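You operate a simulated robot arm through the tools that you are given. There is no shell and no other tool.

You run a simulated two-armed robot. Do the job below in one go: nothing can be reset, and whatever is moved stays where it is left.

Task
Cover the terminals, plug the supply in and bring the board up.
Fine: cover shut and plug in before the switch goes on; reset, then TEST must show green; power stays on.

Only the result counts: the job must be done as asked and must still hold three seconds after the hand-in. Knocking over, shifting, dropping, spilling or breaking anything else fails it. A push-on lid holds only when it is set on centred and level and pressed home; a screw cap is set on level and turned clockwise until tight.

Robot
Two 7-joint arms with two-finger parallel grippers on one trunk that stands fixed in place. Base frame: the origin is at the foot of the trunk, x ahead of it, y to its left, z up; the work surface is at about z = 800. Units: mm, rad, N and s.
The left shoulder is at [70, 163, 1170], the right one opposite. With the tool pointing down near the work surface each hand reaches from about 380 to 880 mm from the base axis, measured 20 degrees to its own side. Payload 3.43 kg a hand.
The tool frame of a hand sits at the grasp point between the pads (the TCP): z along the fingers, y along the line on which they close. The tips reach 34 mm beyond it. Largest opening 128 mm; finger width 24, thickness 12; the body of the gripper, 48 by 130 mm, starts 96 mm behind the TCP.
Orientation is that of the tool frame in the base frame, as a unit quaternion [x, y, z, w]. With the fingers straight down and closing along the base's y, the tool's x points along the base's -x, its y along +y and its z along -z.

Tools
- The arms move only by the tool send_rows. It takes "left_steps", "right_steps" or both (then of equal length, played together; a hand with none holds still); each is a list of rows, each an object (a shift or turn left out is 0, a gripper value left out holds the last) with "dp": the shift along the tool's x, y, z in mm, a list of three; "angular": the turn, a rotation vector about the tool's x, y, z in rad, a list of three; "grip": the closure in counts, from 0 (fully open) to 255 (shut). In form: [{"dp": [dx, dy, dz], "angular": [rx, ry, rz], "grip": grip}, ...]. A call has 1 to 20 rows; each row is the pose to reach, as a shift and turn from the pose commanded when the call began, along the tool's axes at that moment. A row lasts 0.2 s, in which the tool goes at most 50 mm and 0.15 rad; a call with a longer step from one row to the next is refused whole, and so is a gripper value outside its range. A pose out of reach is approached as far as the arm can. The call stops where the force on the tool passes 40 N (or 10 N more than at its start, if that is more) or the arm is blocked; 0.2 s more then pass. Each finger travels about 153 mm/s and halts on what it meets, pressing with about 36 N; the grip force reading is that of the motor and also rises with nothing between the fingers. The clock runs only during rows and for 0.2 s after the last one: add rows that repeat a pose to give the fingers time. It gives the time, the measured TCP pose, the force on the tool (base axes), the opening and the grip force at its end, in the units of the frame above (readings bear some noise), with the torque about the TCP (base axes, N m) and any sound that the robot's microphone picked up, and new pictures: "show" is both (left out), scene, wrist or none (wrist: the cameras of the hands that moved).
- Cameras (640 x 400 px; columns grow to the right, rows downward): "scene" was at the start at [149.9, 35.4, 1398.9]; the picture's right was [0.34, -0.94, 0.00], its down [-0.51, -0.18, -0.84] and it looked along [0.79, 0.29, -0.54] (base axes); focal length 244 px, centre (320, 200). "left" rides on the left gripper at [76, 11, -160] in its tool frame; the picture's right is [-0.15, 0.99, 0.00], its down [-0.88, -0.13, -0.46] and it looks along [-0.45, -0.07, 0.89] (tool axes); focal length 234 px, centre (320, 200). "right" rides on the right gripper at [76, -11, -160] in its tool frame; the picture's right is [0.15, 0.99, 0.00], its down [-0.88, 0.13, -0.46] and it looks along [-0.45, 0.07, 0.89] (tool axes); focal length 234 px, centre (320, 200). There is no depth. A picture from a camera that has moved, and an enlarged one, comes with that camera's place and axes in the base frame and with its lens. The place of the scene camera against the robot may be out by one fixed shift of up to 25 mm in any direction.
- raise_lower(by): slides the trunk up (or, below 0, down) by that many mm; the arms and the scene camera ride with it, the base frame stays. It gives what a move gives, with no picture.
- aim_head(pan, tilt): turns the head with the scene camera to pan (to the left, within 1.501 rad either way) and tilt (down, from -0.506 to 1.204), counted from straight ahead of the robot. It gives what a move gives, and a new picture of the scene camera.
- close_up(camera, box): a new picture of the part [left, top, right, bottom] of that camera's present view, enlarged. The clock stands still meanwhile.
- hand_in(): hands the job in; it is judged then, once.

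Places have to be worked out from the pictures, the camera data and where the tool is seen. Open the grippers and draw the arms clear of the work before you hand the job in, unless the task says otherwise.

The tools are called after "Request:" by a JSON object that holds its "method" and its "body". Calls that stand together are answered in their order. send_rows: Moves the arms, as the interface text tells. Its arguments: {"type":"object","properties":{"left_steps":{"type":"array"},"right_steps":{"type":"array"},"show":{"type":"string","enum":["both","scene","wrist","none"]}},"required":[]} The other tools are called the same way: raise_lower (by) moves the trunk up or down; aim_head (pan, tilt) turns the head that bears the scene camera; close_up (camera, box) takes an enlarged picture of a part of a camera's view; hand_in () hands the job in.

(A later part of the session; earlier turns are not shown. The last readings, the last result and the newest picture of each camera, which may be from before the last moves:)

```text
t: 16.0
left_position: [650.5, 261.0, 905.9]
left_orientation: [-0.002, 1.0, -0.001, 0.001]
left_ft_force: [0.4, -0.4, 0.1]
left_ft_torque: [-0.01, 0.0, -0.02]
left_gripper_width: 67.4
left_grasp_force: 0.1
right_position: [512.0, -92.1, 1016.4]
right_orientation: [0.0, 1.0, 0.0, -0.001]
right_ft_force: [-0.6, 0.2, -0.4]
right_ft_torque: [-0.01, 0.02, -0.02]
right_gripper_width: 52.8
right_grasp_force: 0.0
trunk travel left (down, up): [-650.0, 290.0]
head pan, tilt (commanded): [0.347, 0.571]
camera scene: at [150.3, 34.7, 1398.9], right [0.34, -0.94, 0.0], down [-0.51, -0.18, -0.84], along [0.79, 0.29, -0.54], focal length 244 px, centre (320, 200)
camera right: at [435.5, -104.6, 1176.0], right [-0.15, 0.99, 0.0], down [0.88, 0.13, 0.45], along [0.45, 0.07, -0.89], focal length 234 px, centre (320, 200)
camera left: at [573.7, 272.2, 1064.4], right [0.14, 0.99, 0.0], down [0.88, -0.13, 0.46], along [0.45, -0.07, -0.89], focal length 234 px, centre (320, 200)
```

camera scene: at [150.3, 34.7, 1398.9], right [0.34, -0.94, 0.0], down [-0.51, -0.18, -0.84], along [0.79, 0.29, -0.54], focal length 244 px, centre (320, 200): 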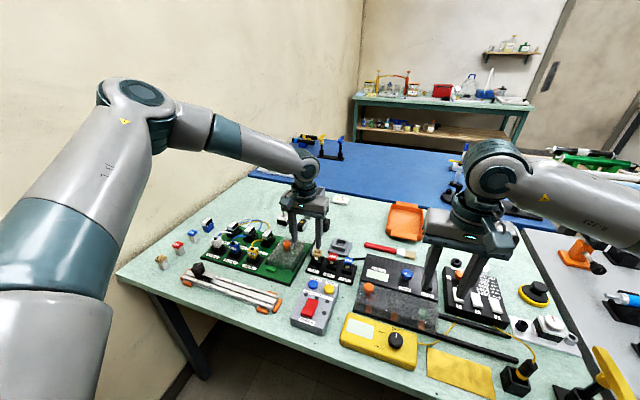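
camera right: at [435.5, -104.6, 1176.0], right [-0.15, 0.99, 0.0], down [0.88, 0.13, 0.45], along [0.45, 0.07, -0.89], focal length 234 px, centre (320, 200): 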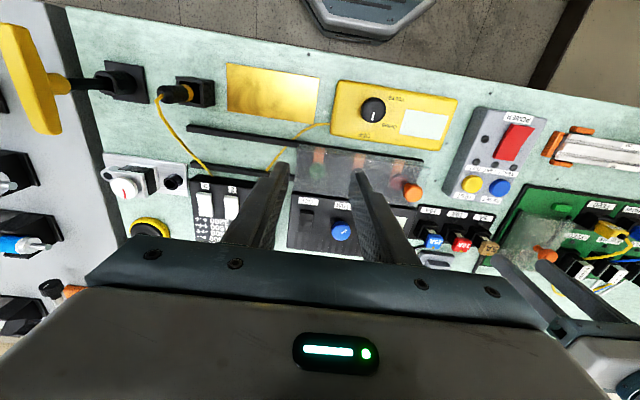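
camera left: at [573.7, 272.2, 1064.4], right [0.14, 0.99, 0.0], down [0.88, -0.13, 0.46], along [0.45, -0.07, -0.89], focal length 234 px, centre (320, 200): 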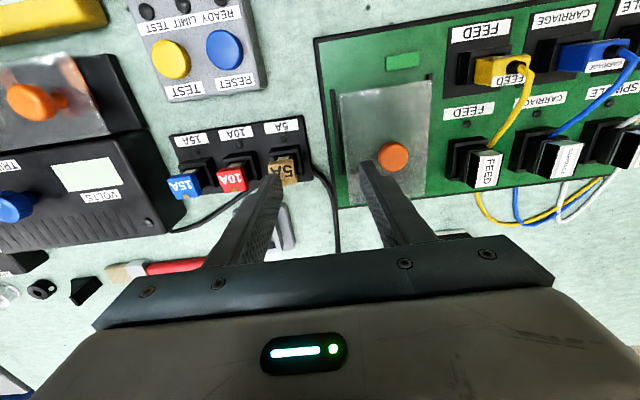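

The left arm tracks well here. I extend it forward at this height toward the plug.

Request:
{"method": "send_rows", "body": {"left_steps": [{"dp": [-25, -1, 0]}, {"dp": [-50, -1, 0]}, {"dp": [-75, -2, 0]}, {"dp": [-100, -3, 0]}, {"dp": [-120, -3, 0]}], "show": "both"}}

```text
t: 17.2
left_position: [693.5, 297.6, 936.9]
left_orientation: [-0.001, 1.0, -0.001, 0.001]
left_ft_force: [0.4, -0.2, 0.1]
left_ft_torque: [-0.01, 0.02, 0.01]
left_gripper_width: 67.8
left_grasp_force: 0.1
left hand out of reach, approached as far as the arm can: row 1, 2, 3, 4, 5
right_position: [511.7, -91.8, 1015.4]
right_orientation: [0.0, 1.0, 0.0, -0.001]
right_ft_force: [-0.6, -0.4, 0.2]
right_ft_torque: [-0.02, 0.01, -0.02]
right_gripper_width: 52.7
right_grasp_force: 0.1
trunk travel left (down, up): [-650.0, 290.0]
head pan, tilt (commanded): [0.347, 0.571]
camera scene: at [149.9, 35.5, 1398.9], right [0.34, -0.94, 0.0], down [-0.51, -0.18, -0.84], along [0.79, 0.29, -0.54], focal length 244 px, centre (320, 200)
camera left: at [616.1, 309.8, 1095.9], right [0.14, 0.99, 0.0], down [0.88, -0.13, 0.46], along [0.45, -0.07, -0.89], focal length 234 px, centre (320, 200)
```

scene: 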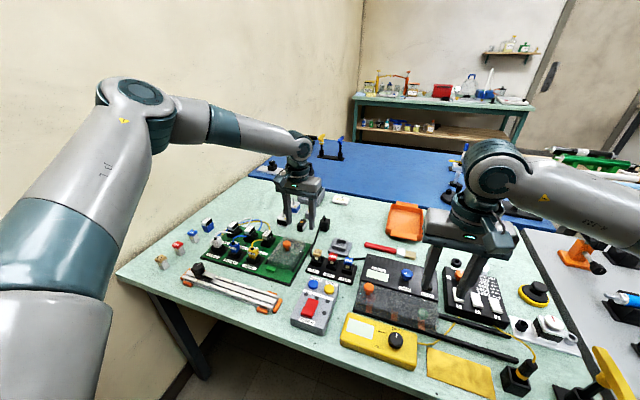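
left: 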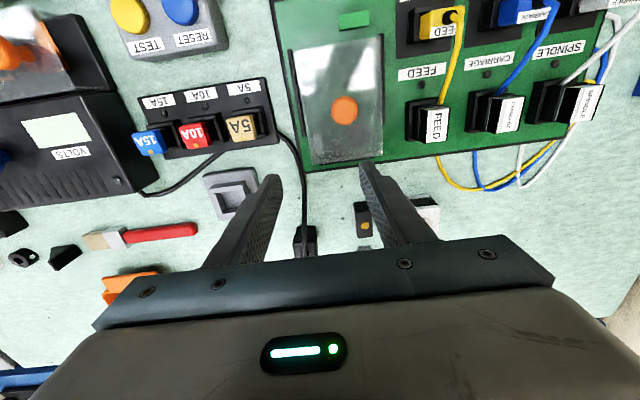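

The arm stalls with its elbow stuck at the same place each time, so this looks like a joint-posture limit rather than full extension. I turn the head to look at the left arm's shape.

Request:
{"method": "aim_head", "body": {"pan": 0.9, "tilt": 0.25}}

```text
t: 18.1
left_position: [693.0, 299.2, 937.8]
left_orientation: [-0.001, 1.0, 0.0, 0.001]
left_ft_force: [-0.5, 0.0, 0.1]
left_ft_torque: [-0.01, 0.05, -0.01]
left_gripper_width: 67.7
left_grasp_force: 0.0
right_position: [510.1, -92.8, 1016.6]
right_orientation: [-0.001, 1.0, 0.0, -0.001]
right_ft_force: [0.8, 0.3, -0.1]
right_ft_torque: [-0.03, -0.02, 0.0]
right_gripper_width: 52.7
right_grasp_force: 0.0
trunk travel left (down, up): [-650.0, 290.0]
head pan, tilt (commanded): [0.901, 0.25]
camera scene: at [124.1, 78.2, 1428.5], right [0.78, -0.62, 0.0], down [-0.15, -0.19, -0.97], along [0.6, 0.76, -0.25], focal length 244 px, centre (320, 200)
```

scene: 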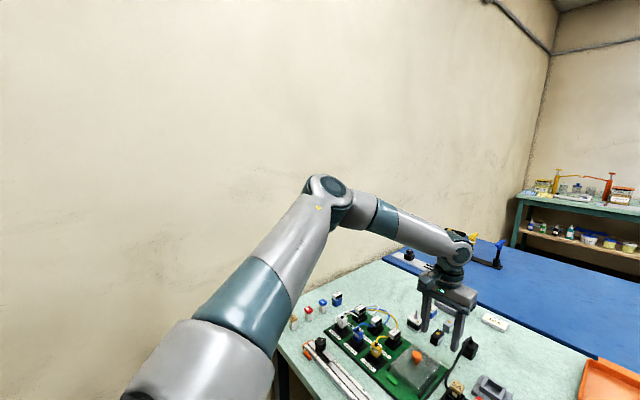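

The elbow sits at about [395, 408, 1333], bent ~107°, so the upper arm is stuck rather than stretched. Tilting the fingers forward about the closing axis (y) keeps the pads flat on the plug's sides and buys reach, so I tilt 0.5 rad and then ease forward.

Request:
{"method": "send_rows", "body": {"left_steps": [{"dp": [0, 0, 0], "angular": [0, -0.125, 0]}, {"dp": [0, 0, 0], "angular": [0, -0.25, 0]}, {"dp": [0, 0, 0], "angular": [0, -0.375, 0]}, {"dp": [0, 0, 0], "angular": [0, -0.5, 0]}, {"dp": [-20, -12, 0], "angular": [0, -0.5, 0]}, {"dp": [-40, -24, 0], "angular": [0, -0.5, 0]}, {"dp": [-60, -36, 0], "angular": [0, -0.5, 0]}], "show": "both"}}

```text
t: 19.7
left_position: [752.6, 263.6, 938.4]
left_orientation: [-0.003, 0.969, 0.001, 0.248]
left_ft_force: [-0.4, 1.0, -0.9]
left_ft_torque: [-0.03, 0.0, -0.01]
left_gripper_width: 68.0
left_grasp_force: 0.0
right_position: [512.1, -92.1, 1015.3]
right_orientation: [0.0, 1.0, 0.001, -0.002]
right_ft_force: [0.5, 0.5, 0.0]
right_ft_torque: [-0.01, 0.02, 0.03]
right_gripper_width: 52.8
right_grasp_force: 0.2
trunk travel left (down, up): [-650.0, 290.0]
head pan, tilt (commanded): [0.901, 0.25]
camera scene: at [125.0, 78.3, 1428.5], right [0.78, -0.62, 0.0], down [-0.15, -0.19, -0.97], along [0.6, 0.76, -0.25], focal length 244 px, centre (320, 200)
camera left: at [608.2, 274.3, 1040.7], right [0.13, 0.99, 0.07], down [0.55, -0.13, 0.82], along [0.82, -0.06, -0.57], focal length 234 px, centre (320, 200)
```

scene: 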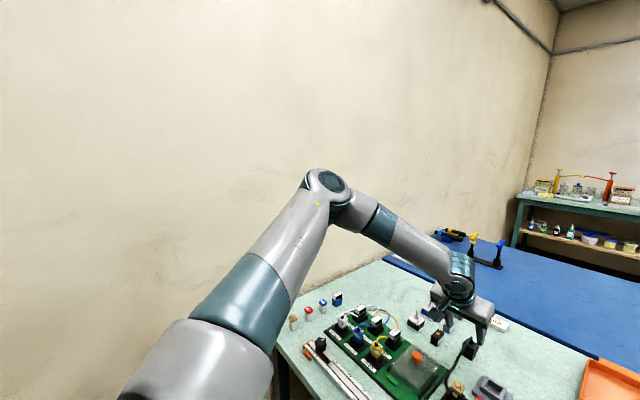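
left: 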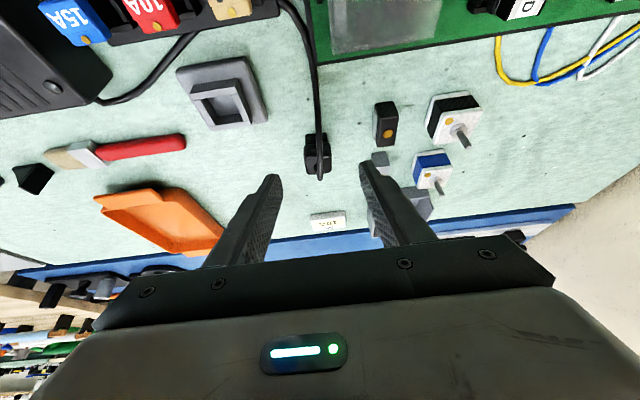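

The tilt worked: the hand is at [753, 264, 938] and the plug is now plainly visible between the fingers. I enlarge plug and socket for precise measuring.

Request:
{"method": "close_up", "body": {"camera": "left", "box": [280, 110, 360, 190]}}

Request:
{"method": "close_up", "body": {"camera": "left", "box": [160, 40, 290, 140]}}

Request:
{"method": "close_up", "body": {"camera": "scene", "box": [430, 320, 540, 400]}}

```text
5.00 times, centred on (320, 150) of left
camera zoom: at [608.2, 274.3, 1040.7], right [0.13, 0.99, 0.07], down [0.55, -0.13, 0.82], along [0.82, -0.06, -0.57], focal length 1171 px, centre (320, 450)
```

zoom: 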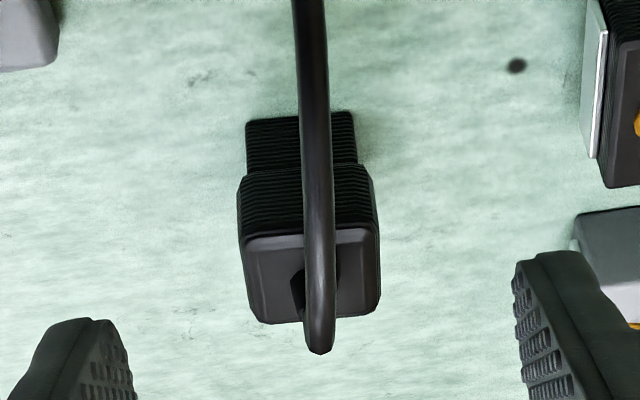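

```text
4.00 times, centred on (225, 90) of left
camera zoom: at [608.2, 274.3, 1040.7], right [0.13, 0.99, 0.07], down [0.55, -0.13, 0.82], along [0.82, -0.06, -0.57], focal length 937 px, centre (700, 640)
```

zoom: 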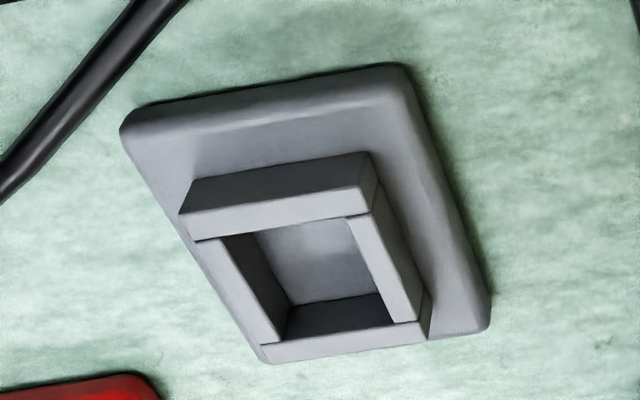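

```text
5.00 times, centred on (485, 360) of scene
camera zoom: at [125.0, 78.3, 1428.5], right [0.78, -0.62, 0.0], down [-0.15, -0.19, -0.97], along [0.6, 0.76, -0.25], focal length 1218 px, centre (-505, -600)
```

zoom: 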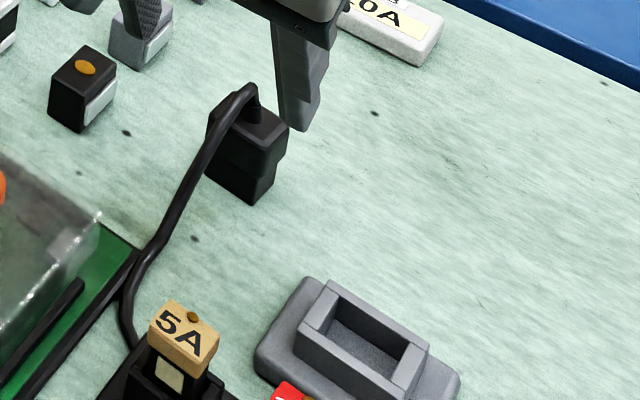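

Plug measured: upper body ~34 mm wide spanning z≈822–841, lower part ~28 mm square, centre ≈[823, 260], yawed about −0.065 rad; the socket hole is ~29.5 mm at ≈[738, 175], yaw ≈0. Because the elbow stays high, lowering the trunk will give the left arm the reach it needs, so I first raise both hands well clear.

Request:
{"method": "send_rows", "body": {"left_steps": [{"dp": [-8, 4, -40]}, {"dp": [-16, 8, -80]}, {"dp": [-24, 12, -120]}, {"dp": [-32, 16, -160]}, {"dp": [-39, 20, -196]}], "right_steps": [{"dp": [0, -8, -40]}, {"dp": [0, -16, -80]}, {"dp": [0, -24, -120]}, {"dp": [0, -32, -160]}, {"dp": [0, -40, -195]}], "show": "none"}}

```text
t: 20.9
left_position: [689.2, 283.0, 1132.0]
left_orientation: [-0.002, 0.969, 0.001, 0.247]
left_ft_force: [-0.1, 0.1, 0.4]
left_ft_torque: [-0.02, -0.03, 0.0]
left_gripper_width: 67.6
left_grasp_force: 0.0
right_position: [509.6, -132.5, 1209.9]
right_orientation: [-0.001, 1.0, -0.001, -0.001]
right_ft_force: [-1.1, -0.1, -0.2]
right_ft_torque: [-0.01, -0.04, -0.01]
right_gripper_width: 52.7
right_grasp_force: 0.0
trunk travel left (down, up): [-650.0, 290.0]
head pan, tilt (commanded): [0.901, 0.25]
```

Both hands are high and clear (left z≈1132, right z≈1210). I lower the trunk by 200 mm.

Request:
{"method": "raise_lower", "body": {"by": -200}}

Request:
{"method": "aim_head", "body": {"pan": 0.5, "tilt": 0.45}}

```text
t: 23.1
left_position: [690.2, 284.5, 931.6]
left_orientation: [-0.002, 0.969, 0.001, 0.248]
left_ft_force: [-0.1, -0.2, -0.4]
left_ft_torque: [0.0, -0.01, -0.02]
left_gripper_width: 67.6
left_grasp_force: 0.1
right_position: [511.2, -131.8, 1010.4]
right_orientation: [0.0, 1.0, 0.0, -0.001]
right_ft_force: [-0.4, -0.8, -0.3]
right_ft_torque: [-0.04, -0.01, -0.02]
right_gripper_width: 52.9
right_grasp_force: 0.0
trunk travel left (down, up): [-450.0, 490.0]
head pan, tilt (commanded): [0.901, 0.25]
```

```text
t: 24.0
left_position: [690.7, 284.4, 929.4]
left_orientation: [-0.002, 0.969, 0.0, 0.248]
left_ft_force: [-0.4, 0.3, -0.4]
left_ft_torque: [0.02, 0.03, 0.05]
left_gripper_width: 67.9
left_grasp_force: 0.0
right_position: [512.2, -132.3, 1009.3]
right_orientation: [-0.001, 1.0, 0.0, -0.001]
right_ft_force: [0.8, -0.5, 0.8]
right_ft_torque: [0.01, -0.01, 0.03]
right_gripper_width: 52.7
right_grasp_force: 0.1
trunk travel left (down, up): [-450.0, 490.0]
head pan, tilt (commanded): [0.499, 0.45]
camera scene: at [146.6, 49.1, 1209.9], right [0.48, -0.88, 0.0], down [-0.38, -0.21, -0.9], along [0.79, 0.43, -0.44], focal length 244 px, centre (320, 200)
```

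scene: 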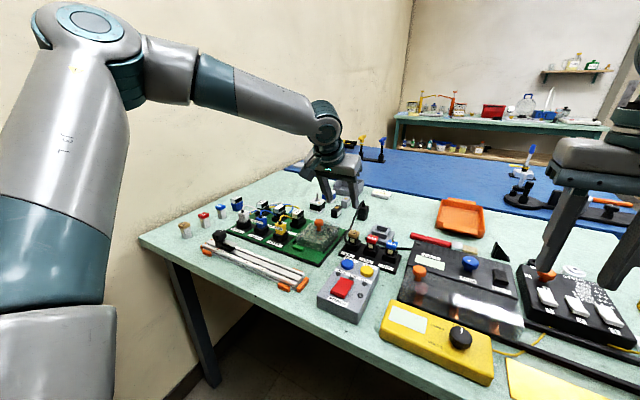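

The trunk is down 200 mm with everything clear. I move the tilted left hand forward to just behind and above the plug.

Request:
{"method": "send_rows", "body": {"left_steps": [{"dp": [-18, -6, 18]}, {"dp": [-36, -11, 36]}, {"dp": [-55, -17, 55]}, {"dp": [-73, -22, 74]}], "show": "both"}}

Request:
{"method": "close_up", "body": {"camera": "left", "box": [260, 120, 380, 220]}}

```text
t: 25.0
left_position: [789.9, 261.8, 900.2]
left_orientation: [-0.002, 0.969, 0.0, 0.247]
left_ft_force: [0.4, -0.3, 0.3]
left_ft_torque: [0.0, -0.02, 0.01]
left_gripper_width: 67.8
left_grasp_force: 0.0
right_position: [512.6, -132.1, 1008.6]
right_orientation: [-0.002, 1.0, 0.0, -0.002]
right_ft_force: [0.9, -0.5, -0.9]
right_ft_torque: [-0.06, 0.02, -0.01]
right_gripper_width: 52.9
right_grasp_force: 0.0
trunk travel left (down, up): [-450.0, 490.0]
head pan, tilt (commanded): [0.499, 0.45]
camera scene: at [147.9, 49.4, 1209.7], right [0.48, -0.88, 0.0], down [-0.38, -0.21, -0.9], along [0.79, 0.43, -0.44], focal length 244 px, centre (320, 200)
camera left: at [645.8, 273.3, 1003.1], right [0.13, 0.99, 0.07], down [0.56, -0.13, 0.82], along [0.82, -0.06, -0.57], focal length 234 px, centre (320, 200)
```

scene: 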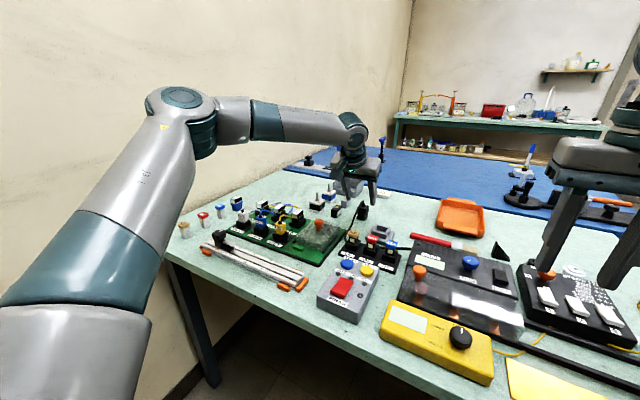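
left: 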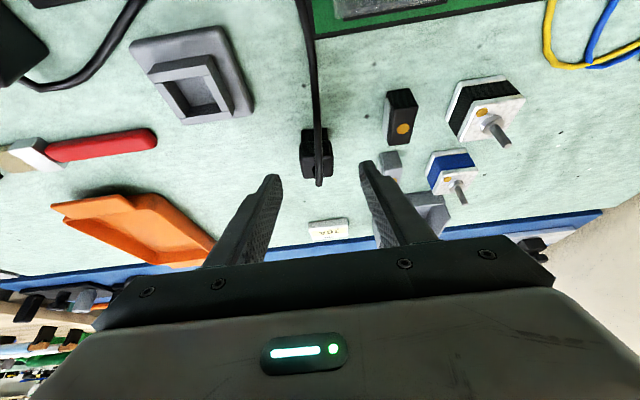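

```text
4.00 times, centred on (320, 170) of left
camera zoom: at [645.8, 273.3, 1003.1], right [0.13, 0.99, 0.07], down [0.56, -0.13, 0.82], along [0.82, -0.06, -0.57], focal length 937 px, centre (320, 320)
```

zoom: 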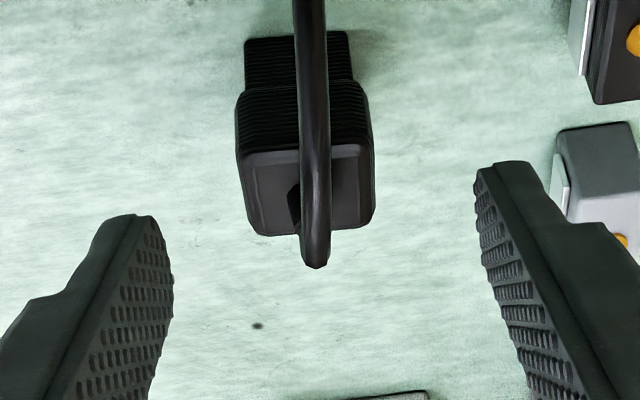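

With the trunk lowered the arm reaches freely: the hand is at [790, 262, 900]. The plug now measures at centre ≈[824, 260], top 841, shoulder 823. I reduce the tilt to 0.3 rad for more pad contact and check it holds.

Request:
{"method": "send_rows", "body": {"left_steps": [{"dp": [0, 0, 0], "angular": [0, 0.1, 0]}, {"dp": [0, 0, 0], "angular": [0, 0.2, 0]}], "show": "none"}}

```text
t: 25.6
left_position: [775.2, 270.1, 901.9]
left_orientation: [-0.002, 0.988, -0.001, 0.151]
left_ft_force: [-0.4, 0.1, -0.3]
left_ft_torque: [-0.02, 0.0, -0.01]
left_gripper_width: 67.6
left_grasp_force: 0.1
left hand out of reach, approached as far as the arm can: row 2
right_position: [510.1, -132.5, 1010.4]
right_orientation: [-0.001, 1.0, 0.0, -0.001]
right_ft_force: [0.7, -0.4, -0.3]
right_ft_torque: [0.0, -0.03, 0.01]
right_gripper_width: 52.7
right_grasp_force: 0.1
trunk travel left (down, up): [-450.0, 490.0]
head pan, tilt (commanded): [0.499, 0.45]
```

At 0.3 tilt it is just out of reach, so I go back to the 0.5 rad tilt near [790, 261, 900].

Request:
{"method": "send_rows", "body": {"left_steps": [{"dp": [-7, -4, 3], "angular": [0, -0.1, 0]}, {"dp": [-13.7, -9, 6.4], "angular": [0, -0.2, 0]}, {"dp": [-13.7, -9, 6.4], "angular": [0, -0.2, 0]}], "show": "none"}}

```text
t: 26.4
left_position: [791.9, 260.7, 897.5]
left_orientation: [-0.002, 0.969, 0.001, 0.248]
left_ft_force: [0.2, -0.6, 0.5]
left_ft_torque: [-0.03, -0.02, -0.01]
left_gripper_width: 67.5
left_grasp_force: 0.1
right_position: [512.0, -133.2, 1009.5]
right_orientation: [-0.001, 1.0, -0.001, -0.001]
right_ft_force: [0.4, 0.2, -0.2]
right_ft_torque: [-0.01, 0.01, 0.01]
right_gripper_width: 52.6
right_grasp_force: 0.1
trunk travel left (down, up): [-450.0, 490.0]
head pan, tilt (commanded): [0.499, 0.45]
```

Back at [792, 261, 897]. I approach to z≈875 with the matching yaw and verify with a picture.

Request:
{"method": "send_rows", "body": {"left_steps": [{"dp": [-2.5, -0.2, 14], "angular": [0.015, 0, 0.028]}, {"dp": [-5, -0.4, 28.5], "angular": [0.031, 0, 0.057]}, {"dp": [-5, -0.4, 28.5], "angular": [0.031, 0, 0.057]}], "show": "wrist"}}

Request:
{"method": "close_up", "body": {"camera": "left", "box": [260, 130, 380, 220]}}

Request:
{"method": "close_up", "body": {"camera": "scene", "box": [310, 150, 420, 250]}}

```text
t: 27.2
left_position: [810.1, 260.8, 877.5]
left_orientation: [0.031, 0.968, -0.008, 0.248]
left_ft_force: [-0.3, -0.1, -0.3]
left_ft_torque: [0.01, -0.03, 0.01]
left_gripper_width: 67.6
left_grasp_force: 0.1
right_position: [511.4, -132.4, 1010.0]
right_orientation: [0.0, 1.0, 0.0, 0.0]
right_ft_force: [-0.8, 0.1, 0.0]
right_ft_torque: [0.03, -0.01, 0.02]
right_gripper_width: 52.8
right_grasp_force: 0.1
trunk travel left (down, up): [-450.0, 490.0]
head pan, tilt (commanded): [0.499, 0.45]
camera left: at [666.3, 280.7, 979.5], right [0.19, 0.98, 0.07], down [0.54, -0.16, 0.82], along [0.82, -0.12, -0.56], focal length 234 px, centre (320, 200)
```

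left: 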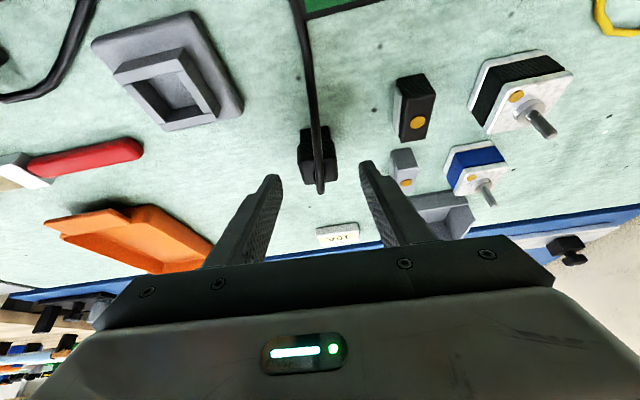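

```text
4.44 times, centred on (320, 175) of left
camera zoom: at [666.3, 280.7, 979.5], right [0.19, 0.98, 0.07], down [0.54, -0.16, 0.82], along [0.82, -0.12, -0.56], focal length 1041 px, centre (320, 311)
```

zoom: 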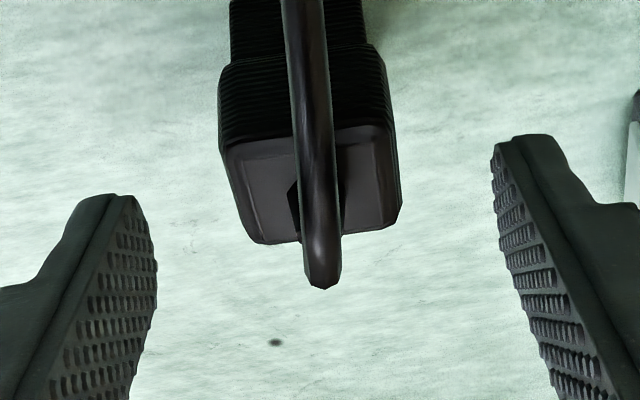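

```text
4.00 times, centred on (365, 200) of scene
camera zoom: at [146.3, 48.8, 1209.9], right [0.48, -0.88, 0.0], down [-0.38, -0.21, -0.9], along [0.79, 0.43, -0.44], focal length 974 px, centre (140, 200)
```

zoom: 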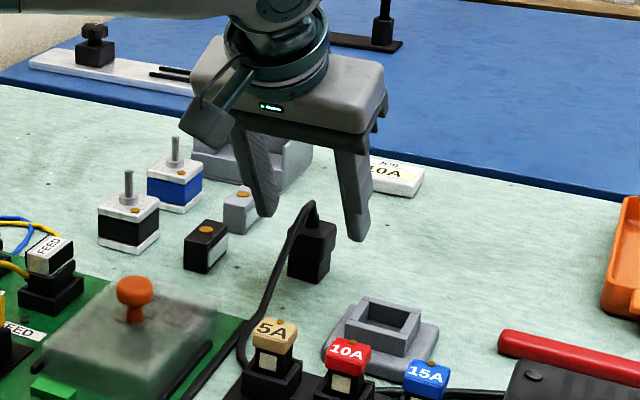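

The pads are square to the plug (yaw within 0.01) and centred within a millimetre. I lower to z≈859.5 so the tips stop just above the shoulder, then close.

Request:
{"method": "send_rows", "body": {"left_steps": [{"dp": [4.3, -0.2, 7.8]}, {"dp": [8.6, -0.5, 15.7]}, {"dp": [8.6, -0.5, 15.7]}, {"dp": [8.6, -0.5, 15.7], "grip": 255}, {"dp": [8.6, -0.5, 15.7], "grip": 255}, {"dp": [8.6, -0.5, 15.7], "grip": 255}], "show": "wrist"}}

Request:
{"method": "close_up", "body": {"camera": "left", "box": [260, 130, 380, 220]}}

Request:
{"method": "close_up", "body": {"camera": "scene", "box": [330, 170, 410, 230]}}

```text
t: 28.6
left_position: [809.4, 260.0, 858.1]
left_orientation: [0.031, 0.968, -0.008, 0.247]
left_ft_force: [0.3, -0.8, 0.0]
left_ft_torque: [-0.04, 0.01, -0.03]
left_gripper_width: 32.9
left_grasp_force: 35.9
right_position: [511.6, -132.3, 1008.6]
right_orientation: [-0.001, 1.0, 0.001, -0.001]
right_ft_force: [-0.1, 0.5, -0.5]
right_ft_torque: [0.0, 0.05, 0.01]
right_gripper_width: 52.8
right_grasp_force: 0.1
trunk travel left (down, up): [-450.0, 490.0]
head pan, tilt (commanded): [0.499, 0.45]
camera left: at [666.2, 279.9, 960.4], right [0.19, 0.98, 0.07], down [0.55, -0.16, 0.82], along [0.82, -0.12, -0.57], focal length 234 px, centre (320, 200)
```

left: 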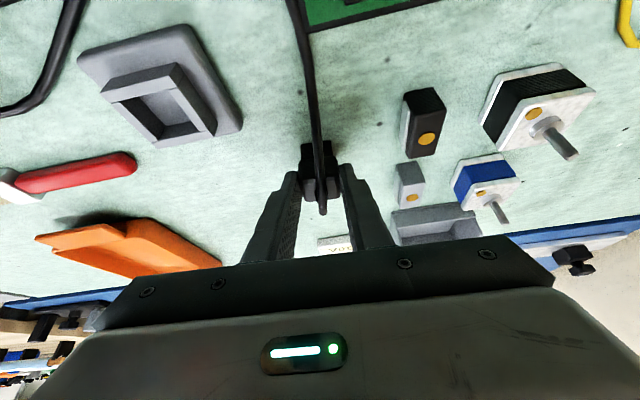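

```text
4.44 times, centred on (320, 175) of left
camera zoom: at [666.2, 279.9, 960.4], right [0.19, 0.98, 0.07], down [0.55, -0.16, 0.82], along [0.82, -0.12, -0.57], focal length 1041 px, centre (320, 311)
```

zoom: 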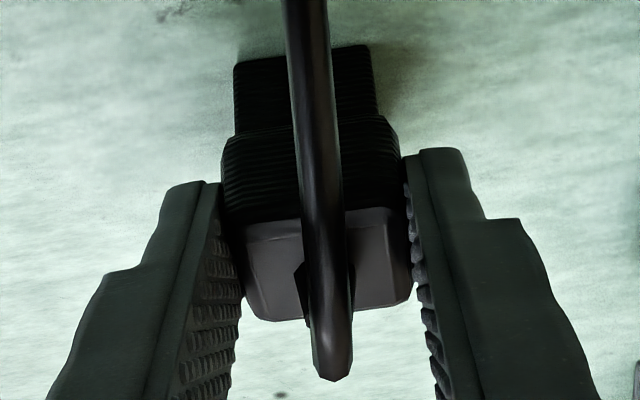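

```text
6.67 times, centred on (370, 200) of scene
camera zoom: at [146.7, 49.0, 1209.8], right [0.48, -0.88, 0.0], down [-0.38, -0.21, -0.9], along [0.79, 0.43, -0.44], focal length 1624 px, centre (-13, 200)
```

zoom: 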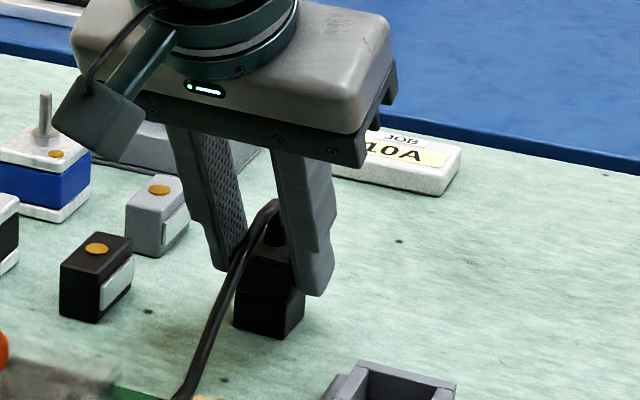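

The plug is held (32.9 mm, 36 N). I lift it 45 mm straight up and check how it hangs.

Request:
{"method": "send_rows", "body": {"left_steps": [{"dp": [-4.3, 0, -7.9]}, {"dp": [-8.6, 0, -15.8]}, {"dp": [-13, 0, -23.6]}, {"dp": [-17.3, 0, -31.5]}, {"dp": [-21.6, 0, -39.4]}, {"dp": [-21.6, 0, -39.4]}], "show": "wrist"}}

Request:
{"method": "close_up", "body": {"camera": "left", "box": [260, 130, 380, 220]}}

Request:
{"method": "close_up", "body": {"camera": "scene", "box": [320, 160, 420, 260]}}

```text
t: 30.0
left_position: [809.1, 260.7, 902.6]
left_orientation: [0.031, 0.969, -0.007, 0.247]
left_ft_force: [0.5, -0.3, -0.4]
left_ft_torque: [0.03, 0.01, 0.05]
left_gripper_width: 32.6
left_grasp_force: 36.0
right_position: [511.3, -131.3, 1009.5]
right_orientation: [-0.001, 1.0, 0.0, -0.001]
right_ft_force: [-0.1, 0.4, 0.4]
right_ft_torque: [0.02, 0.02, -0.01]
right_gripper_width: 52.7
right_grasp_force: 0.0
trunk travel left (down, up): [-450.0, 490.0]
head pan, tilt (commanded): [0.499, 0.45]
camera left: at [666.0, 280.1, 1005.5], right [0.19, 0.98, 0.07], down [0.55, -0.16, 0.82], along [0.82, -0.12, -0.56], focal length 234 px, centre (320, 200)
```

left: 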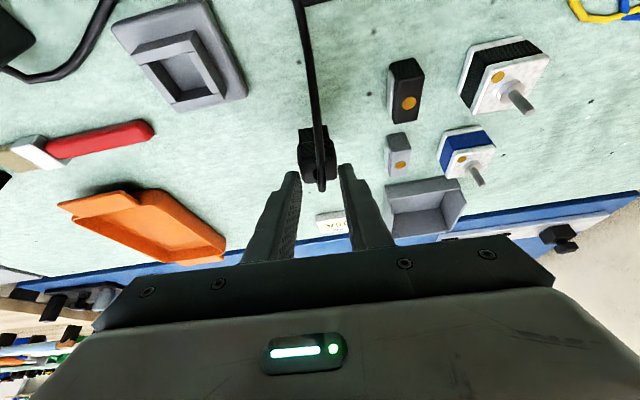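

```text
4.44 times, centred on (320, 175) of left
camera zoom: at [666.0, 280.1, 1005.5], right [0.19, 0.98, 0.07], down [0.55, -0.16, 0.82], along [0.82, -0.12, -0.56], focal length 1041 px, centre (320, 311)
```

zoom: 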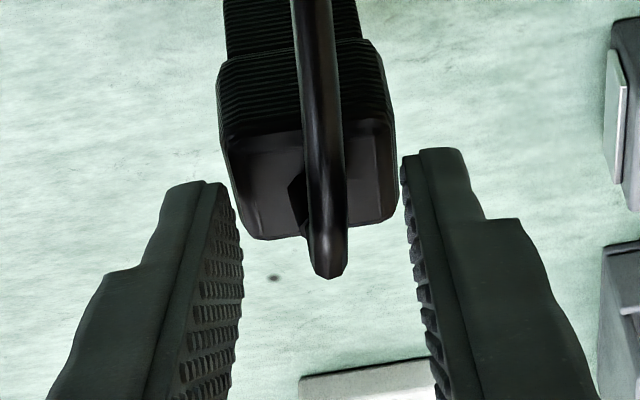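

```text
4.00 times, centred on (370, 210) of scene
camera zoom: at [146.8, 49.1, 1209.8], right [0.48, -0.88, 0.0], down [-0.38, -0.21, -0.9], along [0.79, 0.43, -0.44], focal length 974 px, centre (120, 160)
```

zoom: 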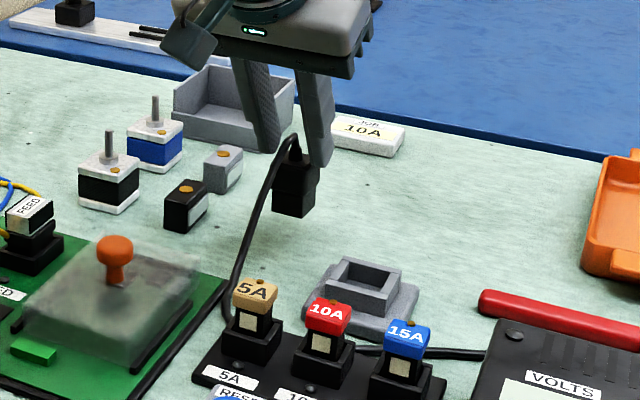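

The grip reads 32.6 mm but the plug looks lower in the hand than when I closed on it. I look closer before going on.

Request:
{"method": "close_up", "body": {"camera": "scene", "box": [370, 180, 420, 220]}}

Request:
{"method": "close_up", "body": {"camera": "left", "box": [285, 110, 355, 205]}}

Request:
{"method": "close_up", "body": {"camera": "right", "box": [500, 180, 640, 300]}}

```text
10.00 times, centred on (395, 200) of scene
camera zoom: at [146.8, 49.1, 1209.8], right [0.48, -0.88, 0.0], down [-0.38, -0.21, -0.9], along [0.79, 0.43, -0.44], focal length 2436 px, centre (-430, 200)
```

zoom: 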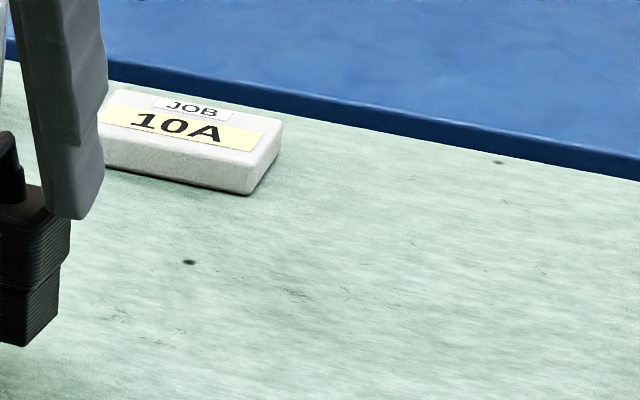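

```text
4.21 times, centred on (320, 158) of left
camera zoom: at [666.0, 280.1, 1005.5], right [0.19, 0.98, 0.07], down [0.55, -0.16, 0.82], along [0.82, -0.12, -0.56], focal length 986 px, centre (320, 379)
```

zoom: 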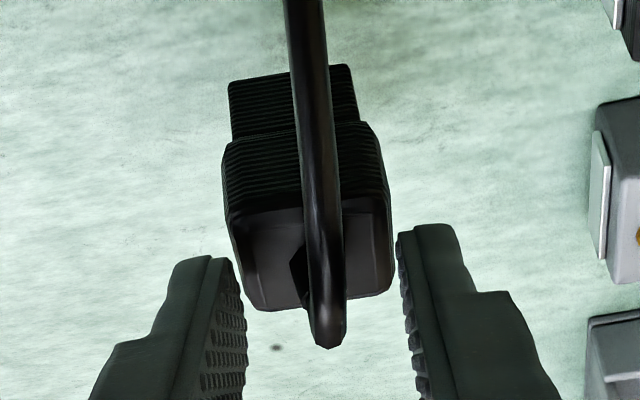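

```text
3.33 times, centred on (570, 240) of right
camera zoom: at [435.7, -143.8, 1169.3], right [-0.15, 0.99, 0.0], down [0.88, 0.13, 0.45], along [0.45, 0.07, -0.89], focal length 781 px, centre (-513, 67)
```

zoom: 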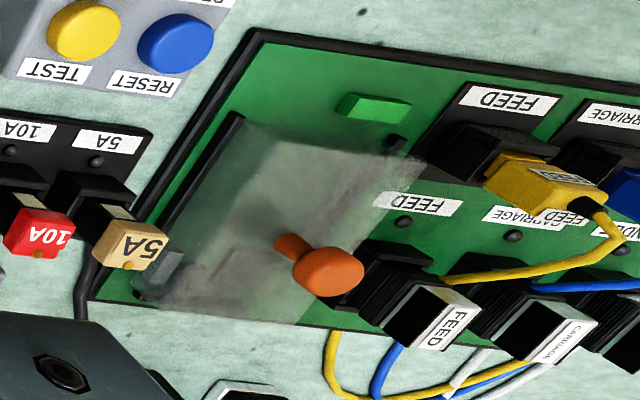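

The plug has slid about 21 mm down in the pads and hangs by its top edge, ~25 mm above the table. I set it straight back down at once so that it lands upright.

Request:
{"method": "send_rows", "body": {"left_steps": [{"dp": [4, 0, 7.3]}, {"dp": [8, 0, 14.6]}, {"dp": [12, 0, 21.5]}], "show": "wrist"}}

Request:
{"method": "close_up", "body": {"camera": "left", "box": [260, 110, 380, 210]}}

Request:
{"method": "close_up", "body": {"camera": "scene", "box": [350, 170, 430, 230]}}

```text
t: 30.8
left_position: [808.9, 259.9, 879.2]
left_orientation: [0.03, 0.968, -0.007, 0.248]
left_ft_force: [0.0, 0.3, 2.0]
left_ft_torque: [0.05, -0.04, 0.03]
left_gripper_width: 32.9
left_grasp_force: 36.3
right_position: [512.2, -132.4, 1010.2]
right_orientation: [0.0, 1.0, 0.001, -0.001]
right_ft_force: [0.1, -0.1, 0.6]
right_ft_torque: [-0.01, 0.01, 0.0]
right_gripper_width: 52.7
right_grasp_force: 0.1
trunk travel left (down, up): [-450.0, 490.0]
head pan, tilt (commanded): [0.499, 0.45]
camera left: at [665.7, 280.0, 981.8], right [0.19, 0.98, 0.07], down [0.54, -0.16, 0.82], along [0.82, -0.12, -0.56], focal length 234 px, centre (320, 200)
```

left: 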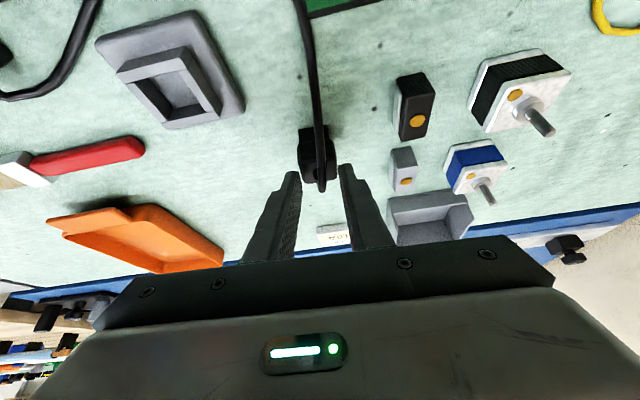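

```text
4.00 times, centred on (320, 160) of left
camera zoom: at [665.7, 280.0, 981.8], right [0.19, 0.98, 0.07], down [0.54, -0.16, 0.82], along [0.82, -0.12, -0.56], focal length 937 px, centre (320, 360)
```

zoom: 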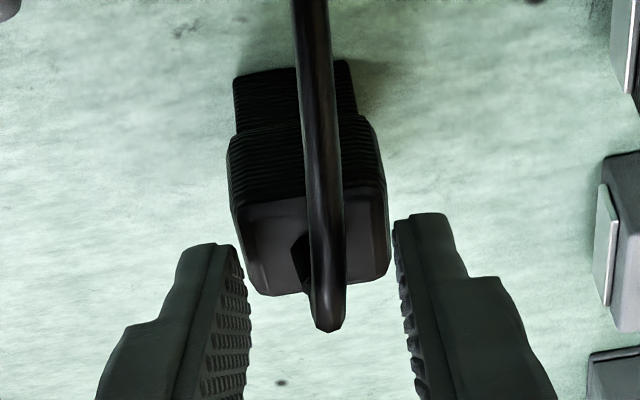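

```text
6.67 times, centred on (390, 200) of scene
camera zoom: at [146.3, 49.0, 1210.0], right [0.48, -0.88, 0.0], down [-0.38, -0.21, -0.9], along [0.79, 0.43, -0.44], focal length 1624 px, centre (-147, 200)
```

zoom: 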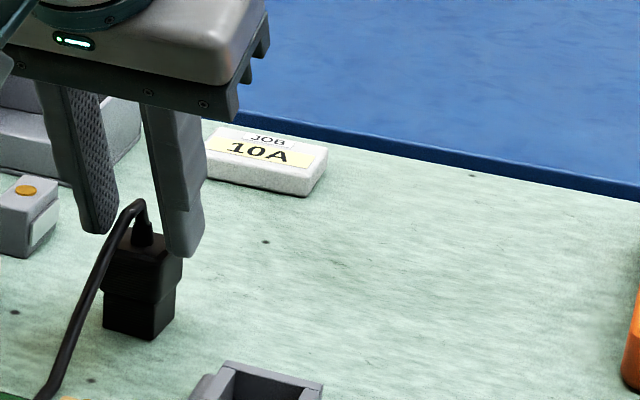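

The plug is standing on the table again, upright at the same spot. I open, go ~31 mm deeper so the pads cover the whole upper body, and close again.

Request:
{"method": "send_rows", "body": {"left_steps": [{"dp": [0, 0, 0], "grip": 130}, {"dp": [0, 0, 0], "grip": 130}, {"dp": [3.2, 0.1, 10], "grip": 130}, {"dp": [6.5, 0.3, 20], "grip": 130}, {"dp": [9.7, 0.4, 30], "grip": 130}, {"dp": [9.7, 0.4, 30], "grip": 255}, {"dp": [9.7, 0.4, 30], "grip": 255}, {"dp": [9.7, 0.4, 30], "grip": 255}], "show": "wrist"}}

Request:
{"method": "close_up", "body": {"camera": "left", "box": [260, 130, 380, 230]}}

Request:
{"method": "close_up", "body": {"camera": "scene", "box": [330, 170, 410, 230]}}

```text
t: 32.6
left_position: [812.7, 262.6, 847.5]
left_orientation: [0.03, 0.969, -0.007, 0.247]
left_ft_force: [0.2, -0.5, -0.2]
left_ft_torque: [-0.01, -0.01, 0.01]
left_gripper_width: 32.5
left_grasp_force: 35.9
right_position: [511.8, -132.1, 1008.9]
right_orientation: [-0.002, 1.0, 0.0, -0.001]
right_ft_force: [0.1, -0.7, -0.1]
right_ft_torque: [-0.02, 0.04, 0.02]
right_gripper_width: 52.9
right_grasp_force: 0.1
trunk travel left (down, up): [-450.0, 490.0]
head pan, tilt (commanded): [0.499, 0.45]
camera left: at [669.9, 281.8, 949.8], right [0.19, 0.98, 0.07], down [0.54, -0.16, 0.82], along [0.82, -0.12, -0.56], focal length 234 px, centre (320, 200)
```

left: 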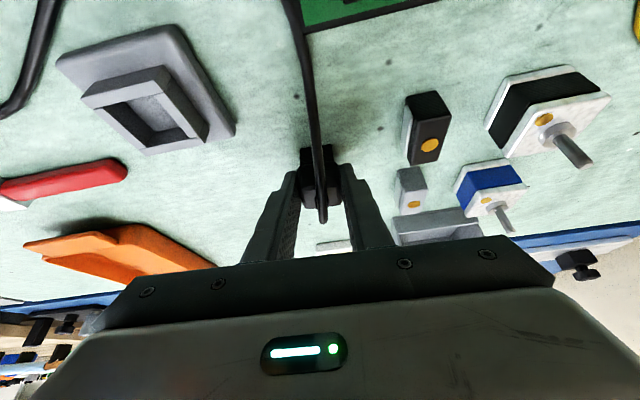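

```text
4.00 times, centred on (320, 180) of left
camera zoom: at [669.9, 281.8, 949.8], right [0.19, 0.98, 0.07], down [0.54, -0.16, 0.82], along [0.82, -0.12, -0.56], focal length 937 px, centre (320, 280)
```

zoom: 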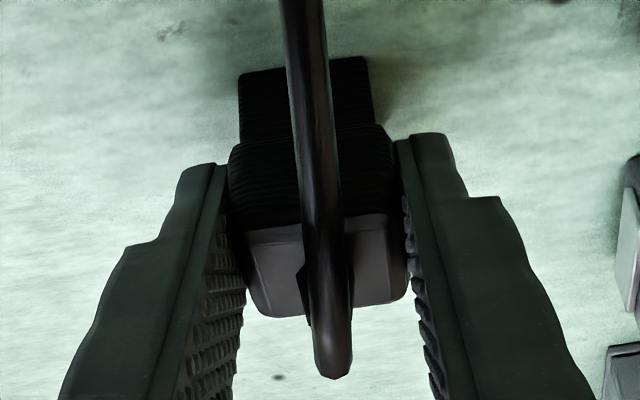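

```text
6.67 times, centred on (370, 200) of scene
camera zoom: at [146.6, 49.0, 1209.9], right [0.48, -0.88, 0.0], down [-0.38, -0.21, -0.9], along [0.79, 0.43, -0.44], focal length 1624 px, centre (-13, 200)
```

zoom: 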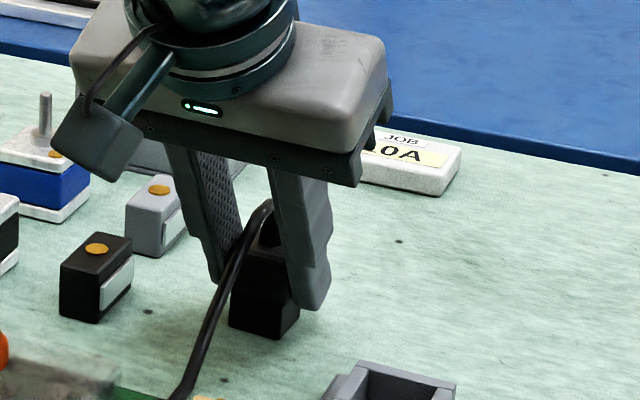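

The pads now cover the plug's whole upper body. I lift only a few millimetres slowly, watching force and slip.

Request:
{"method": "send_rows", "body": {"left_steps": [{"dp": [-0.5, 0, -0.9]}, {"dp": [-1, 0, -1.75]}, {"dp": [-1.5, 0, -2.6]}, {"dp": [-1.9, 0, -3.5]}], "show": "none"}}

Request:
{"method": "close_up", "body": {"camera": "left", "box": [260, 130, 380, 230]}}

```text
t: 33.6
left_position: [813.8, 261.5, 850.8]
left_orientation: [0.03, 0.968, -0.008, 0.248]
left_ft_force: [0.2, -0.1, -0.7]
left_ft_torque: [-0.02, 0.0, 0.01]
left_gripper_width: 32.9
left_grasp_force: 36.0
right_position: [511.0, -131.9, 1008.7]
right_orientation: [0.0, 1.0, 0.0, 0.0]
right_ft_force: [0.1, -0.2, -0.1]
right_ft_torque: [0.01, -0.02, 0.01]
right_gripper_width: 52.8
right_grasp_force: 0.1
trunk travel left (down, up): [-450.0, 490.0]
head pan, tilt (commanded): [0.499, 0.45]
```

```text
4.00 times, centred on (320, 180) of left
camera zoom: at [670.4, 281.9, 952.8], right [0.19, 0.98, 0.07], down [0.54, -0.16, 0.82], along [0.82, -0.12, -0.56], focal length 937 px, centre (320, 280)
```

zoom: 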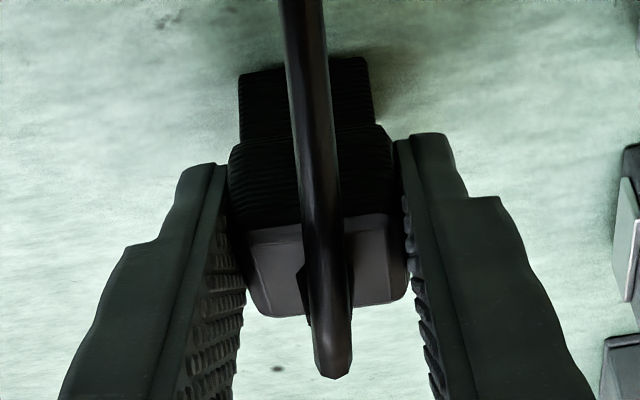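

No slip this time: the plug stays fixed in the pads. I lift another 16 mm gently and check again.

Request:
{"method": "send_rows", "body": {"left_steps": [{"dp": [-1, 0, -1.75]}, {"dp": [-1.9, 0, -3.5]}, {"dp": [-2.9, 0, -5.3]}, {"dp": [-3.8, 0, -7]}, {"dp": [-4.8, 0, -8.8]}, {"dp": [-5.8, 0, -10.5]}, {"dp": [-6.7, 0, -12.3]}, {"dp": [-7.7, 0, -14]}], "show": "none"}}

Request:
{"method": "close_up", "body": {"camera": "left", "box": [260, 130, 380, 230]}}

Request:
{"method": "close_up", "body": {"camera": "scene", "box": [330, 170, 430, 245]}}

```text
t: 35.4
left_position: [815.3, 260.6, 866.5]
left_orientation: [0.03, 0.968, -0.008, 0.248]
left_ft_force: [0.9, 0.1, -1.6]
left_ft_torque: [-0.01, 0.02, 0.0]
left_gripper_width: 32.7
left_grasp_force: 36.0
right_position: [511.9, -131.5, 1010.0]
right_orientation: [-0.002, 1.0, 0.001, -0.001]
right_ft_force: [0.6, 0.3, 0.2]
right_ft_torque: [0.02, 0.01, -0.01]
right_gripper_width: 53.1
right_grasp_force: 0.1
trunk travel left (down, up): [-450.0, 490.0]
head pan, tilt (commanded): [0.499, 0.45]
```

```text
4.00 times, centred on (320, 180) of left
camera zoom: at [672.3, 281.2, 969.8], right [0.19, 0.98, 0.07], down [0.54, -0.16, 0.82], along [0.82, -0.12, -0.56], focal length 937 px, centre (320, 280)
```

zoom: 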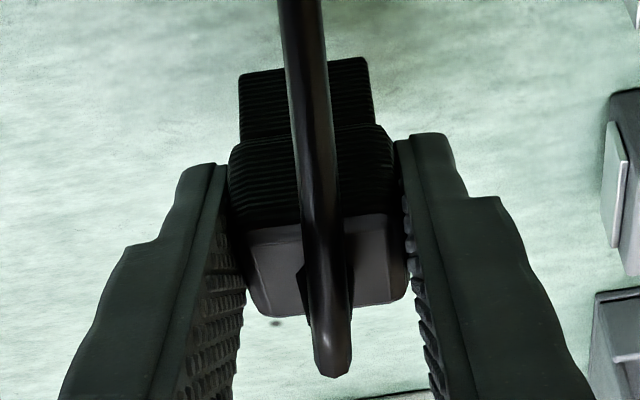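

```text
5.33 times, centred on (380, 208) of scene
camera zoom: at [146.7, 49.0, 1209.9], right [0.48, -0.88, 0.0], down [-0.38, -0.21, -0.9], along [0.79, 0.43, -0.44], focal length 1299 px, centre (0, 160)
```

zoom: 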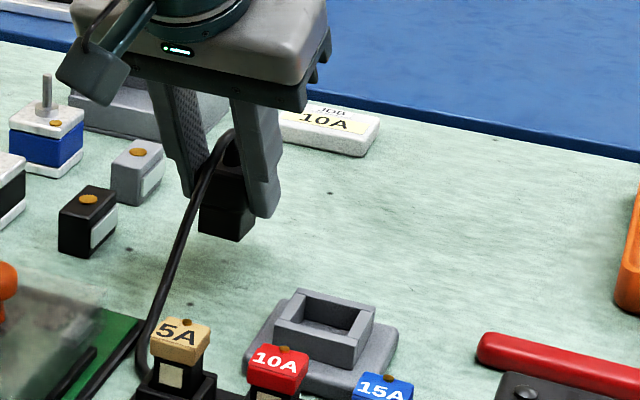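

The hold is firm now (load ≈1.6 N, no slip). I carry the plug up and across to above the socket, turning its yaw to match the socket on the way.

Request:
{"method": "send_rows", "body": {"left_steps": [{"dp": [-0.35, -2.6, -5.5]}, {"dp": [-0.7, -5.3, -11]}, {"dp": [-1.05, -8, -16.5]}, {"dp": [-1.4, -10.6, -22]}, {"dp": [5.0, -19.5, -26.5], "angular": [-0.0034, 0, -0.0062]}, {"dp": [11.4, -28.4, -31.1], "angular": [-0.0068, 0, -0.0125]}, {"dp": [17.9, -37.4, -35.6], "angular": [-0.0103, 0, -0.0187]}, {"dp": [24.3, -46.3, -40.2], "angular": [-0.0137, 0, -0.0249]}, {"dp": [30.7, -55.2, -44.7], "angular": [-0.0171, 0, -0.0312]}, {"dp": [37.1, -64.1, -49.3], "angular": [-0.0205, 0, -0.0374]}, {"dp": [43.6, -73.1, -53.8], "angular": [-0.024, 0, -0.0436]}, {"dp": [50, -82, -58.4], "angular": [-0.0274, 0, -0.0499]}, {"dp": [56.4, -90.9, -62.9], "angular": [-0.0308, 0, -0.0561]}, {"dp": [56.4, -90.9, -62.9], "angular": [-0.0308, 0, -0.0561]}], "show": "both"}}

Request:
{"method": "close_up", "body": {"camera": "left", "box": [250, 110, 390, 230]}}

Request:
{"method": "close_up", "body": {"camera": "scene", "box": [350, 190, 450, 265]}}

```text
t: 38.4
left_position: [730.1, 175.5, 895.2]
left_orientation: [0.0, 0.969, 0.0, 0.248]
left_ft_force: [0.2, 0.6, -0.9]
left_ft_torque: [0.01, 0.01, 0.02]
left_gripper_width: 32.8
left_grasp_force: 36.4
right_position: [510.7, -132.0, 1008.8]
right_orientation: [-0.001, 1.0, 0.0, -0.001]
right_ft_force: [0.1, -0.4, -0.5]
right_ft_torque: [0.02, -0.03, 0.0]
right_gripper_width: 52.7
right_grasp_force: 0.2
trunk travel left (down, up): [-450.0, 490.0]
head pan, tilt (commanded): [0.499, 0.45]
camera scene: at [146.8, 49.1, 1209.8], right [0.48, -0.88, 0.0], down [-0.38, -0.21, -0.9], along [0.79, 0.43, -0.44], focal length 244 px, centre (320, 200)
camera left: at [585.5, 185.7, 997.1], right [0.13, 0.99, 0.07], down [0.55, -0.13, 0.82], along [0.82, -0.07, -0.56], focal length 234 px, centre (320, 200)
```

scene: 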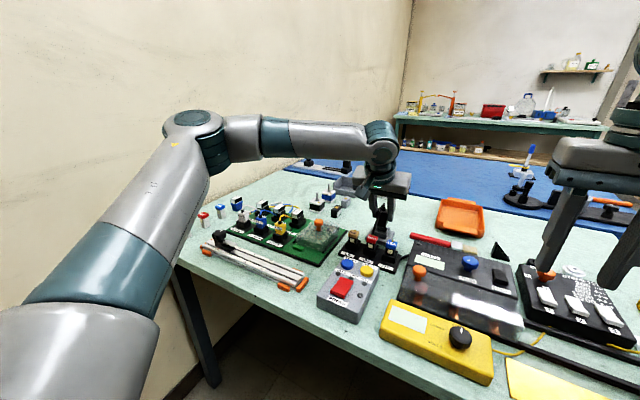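
left: 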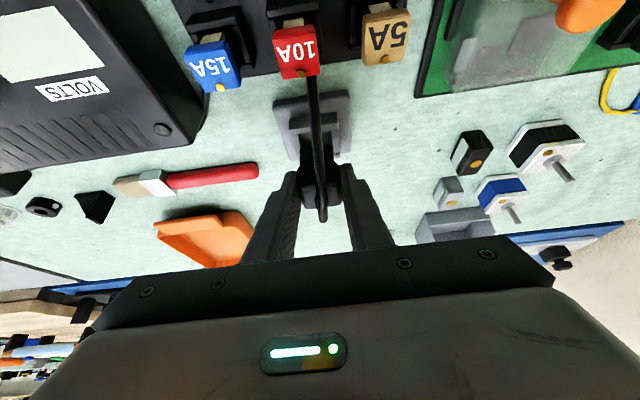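

```text
3.33 times, centred on (320, 170) of left
camera zoom: at [585.5, 185.7, 997.1], right [0.13, 0.99, 0.07], down [0.55, -0.13, 0.82], along [0.82, -0.07, -0.56], focal length 781 px, centre (320, 300)
```

zoom: 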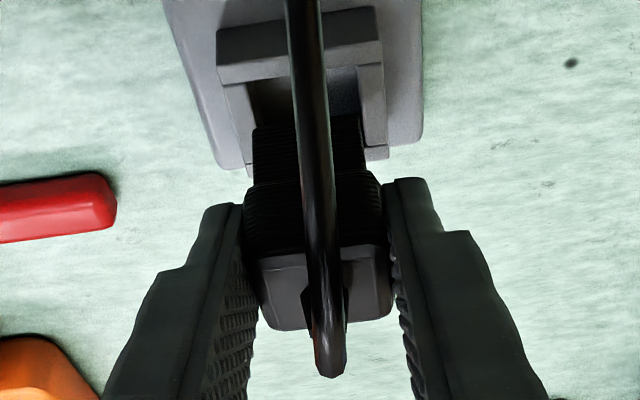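

```text
5.33 times, centred on (400, 228) of scene
camera zoom: at [146.8, 49.1, 1209.8], right [0.48, -0.88, 0.0], down [-0.38, -0.21, -0.9], along [0.79, 0.43, -0.44], focal length 1299 px, centre (-107, 53)
```

zoom: 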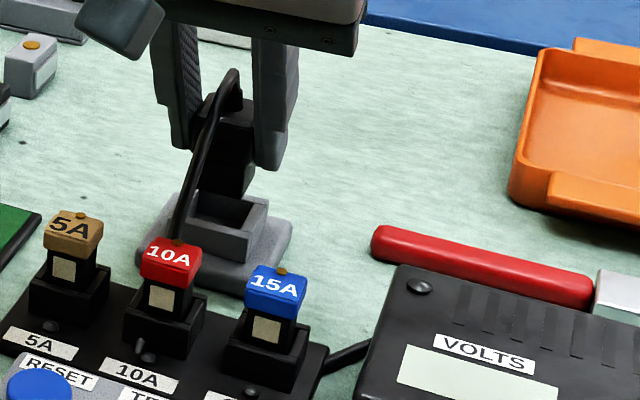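

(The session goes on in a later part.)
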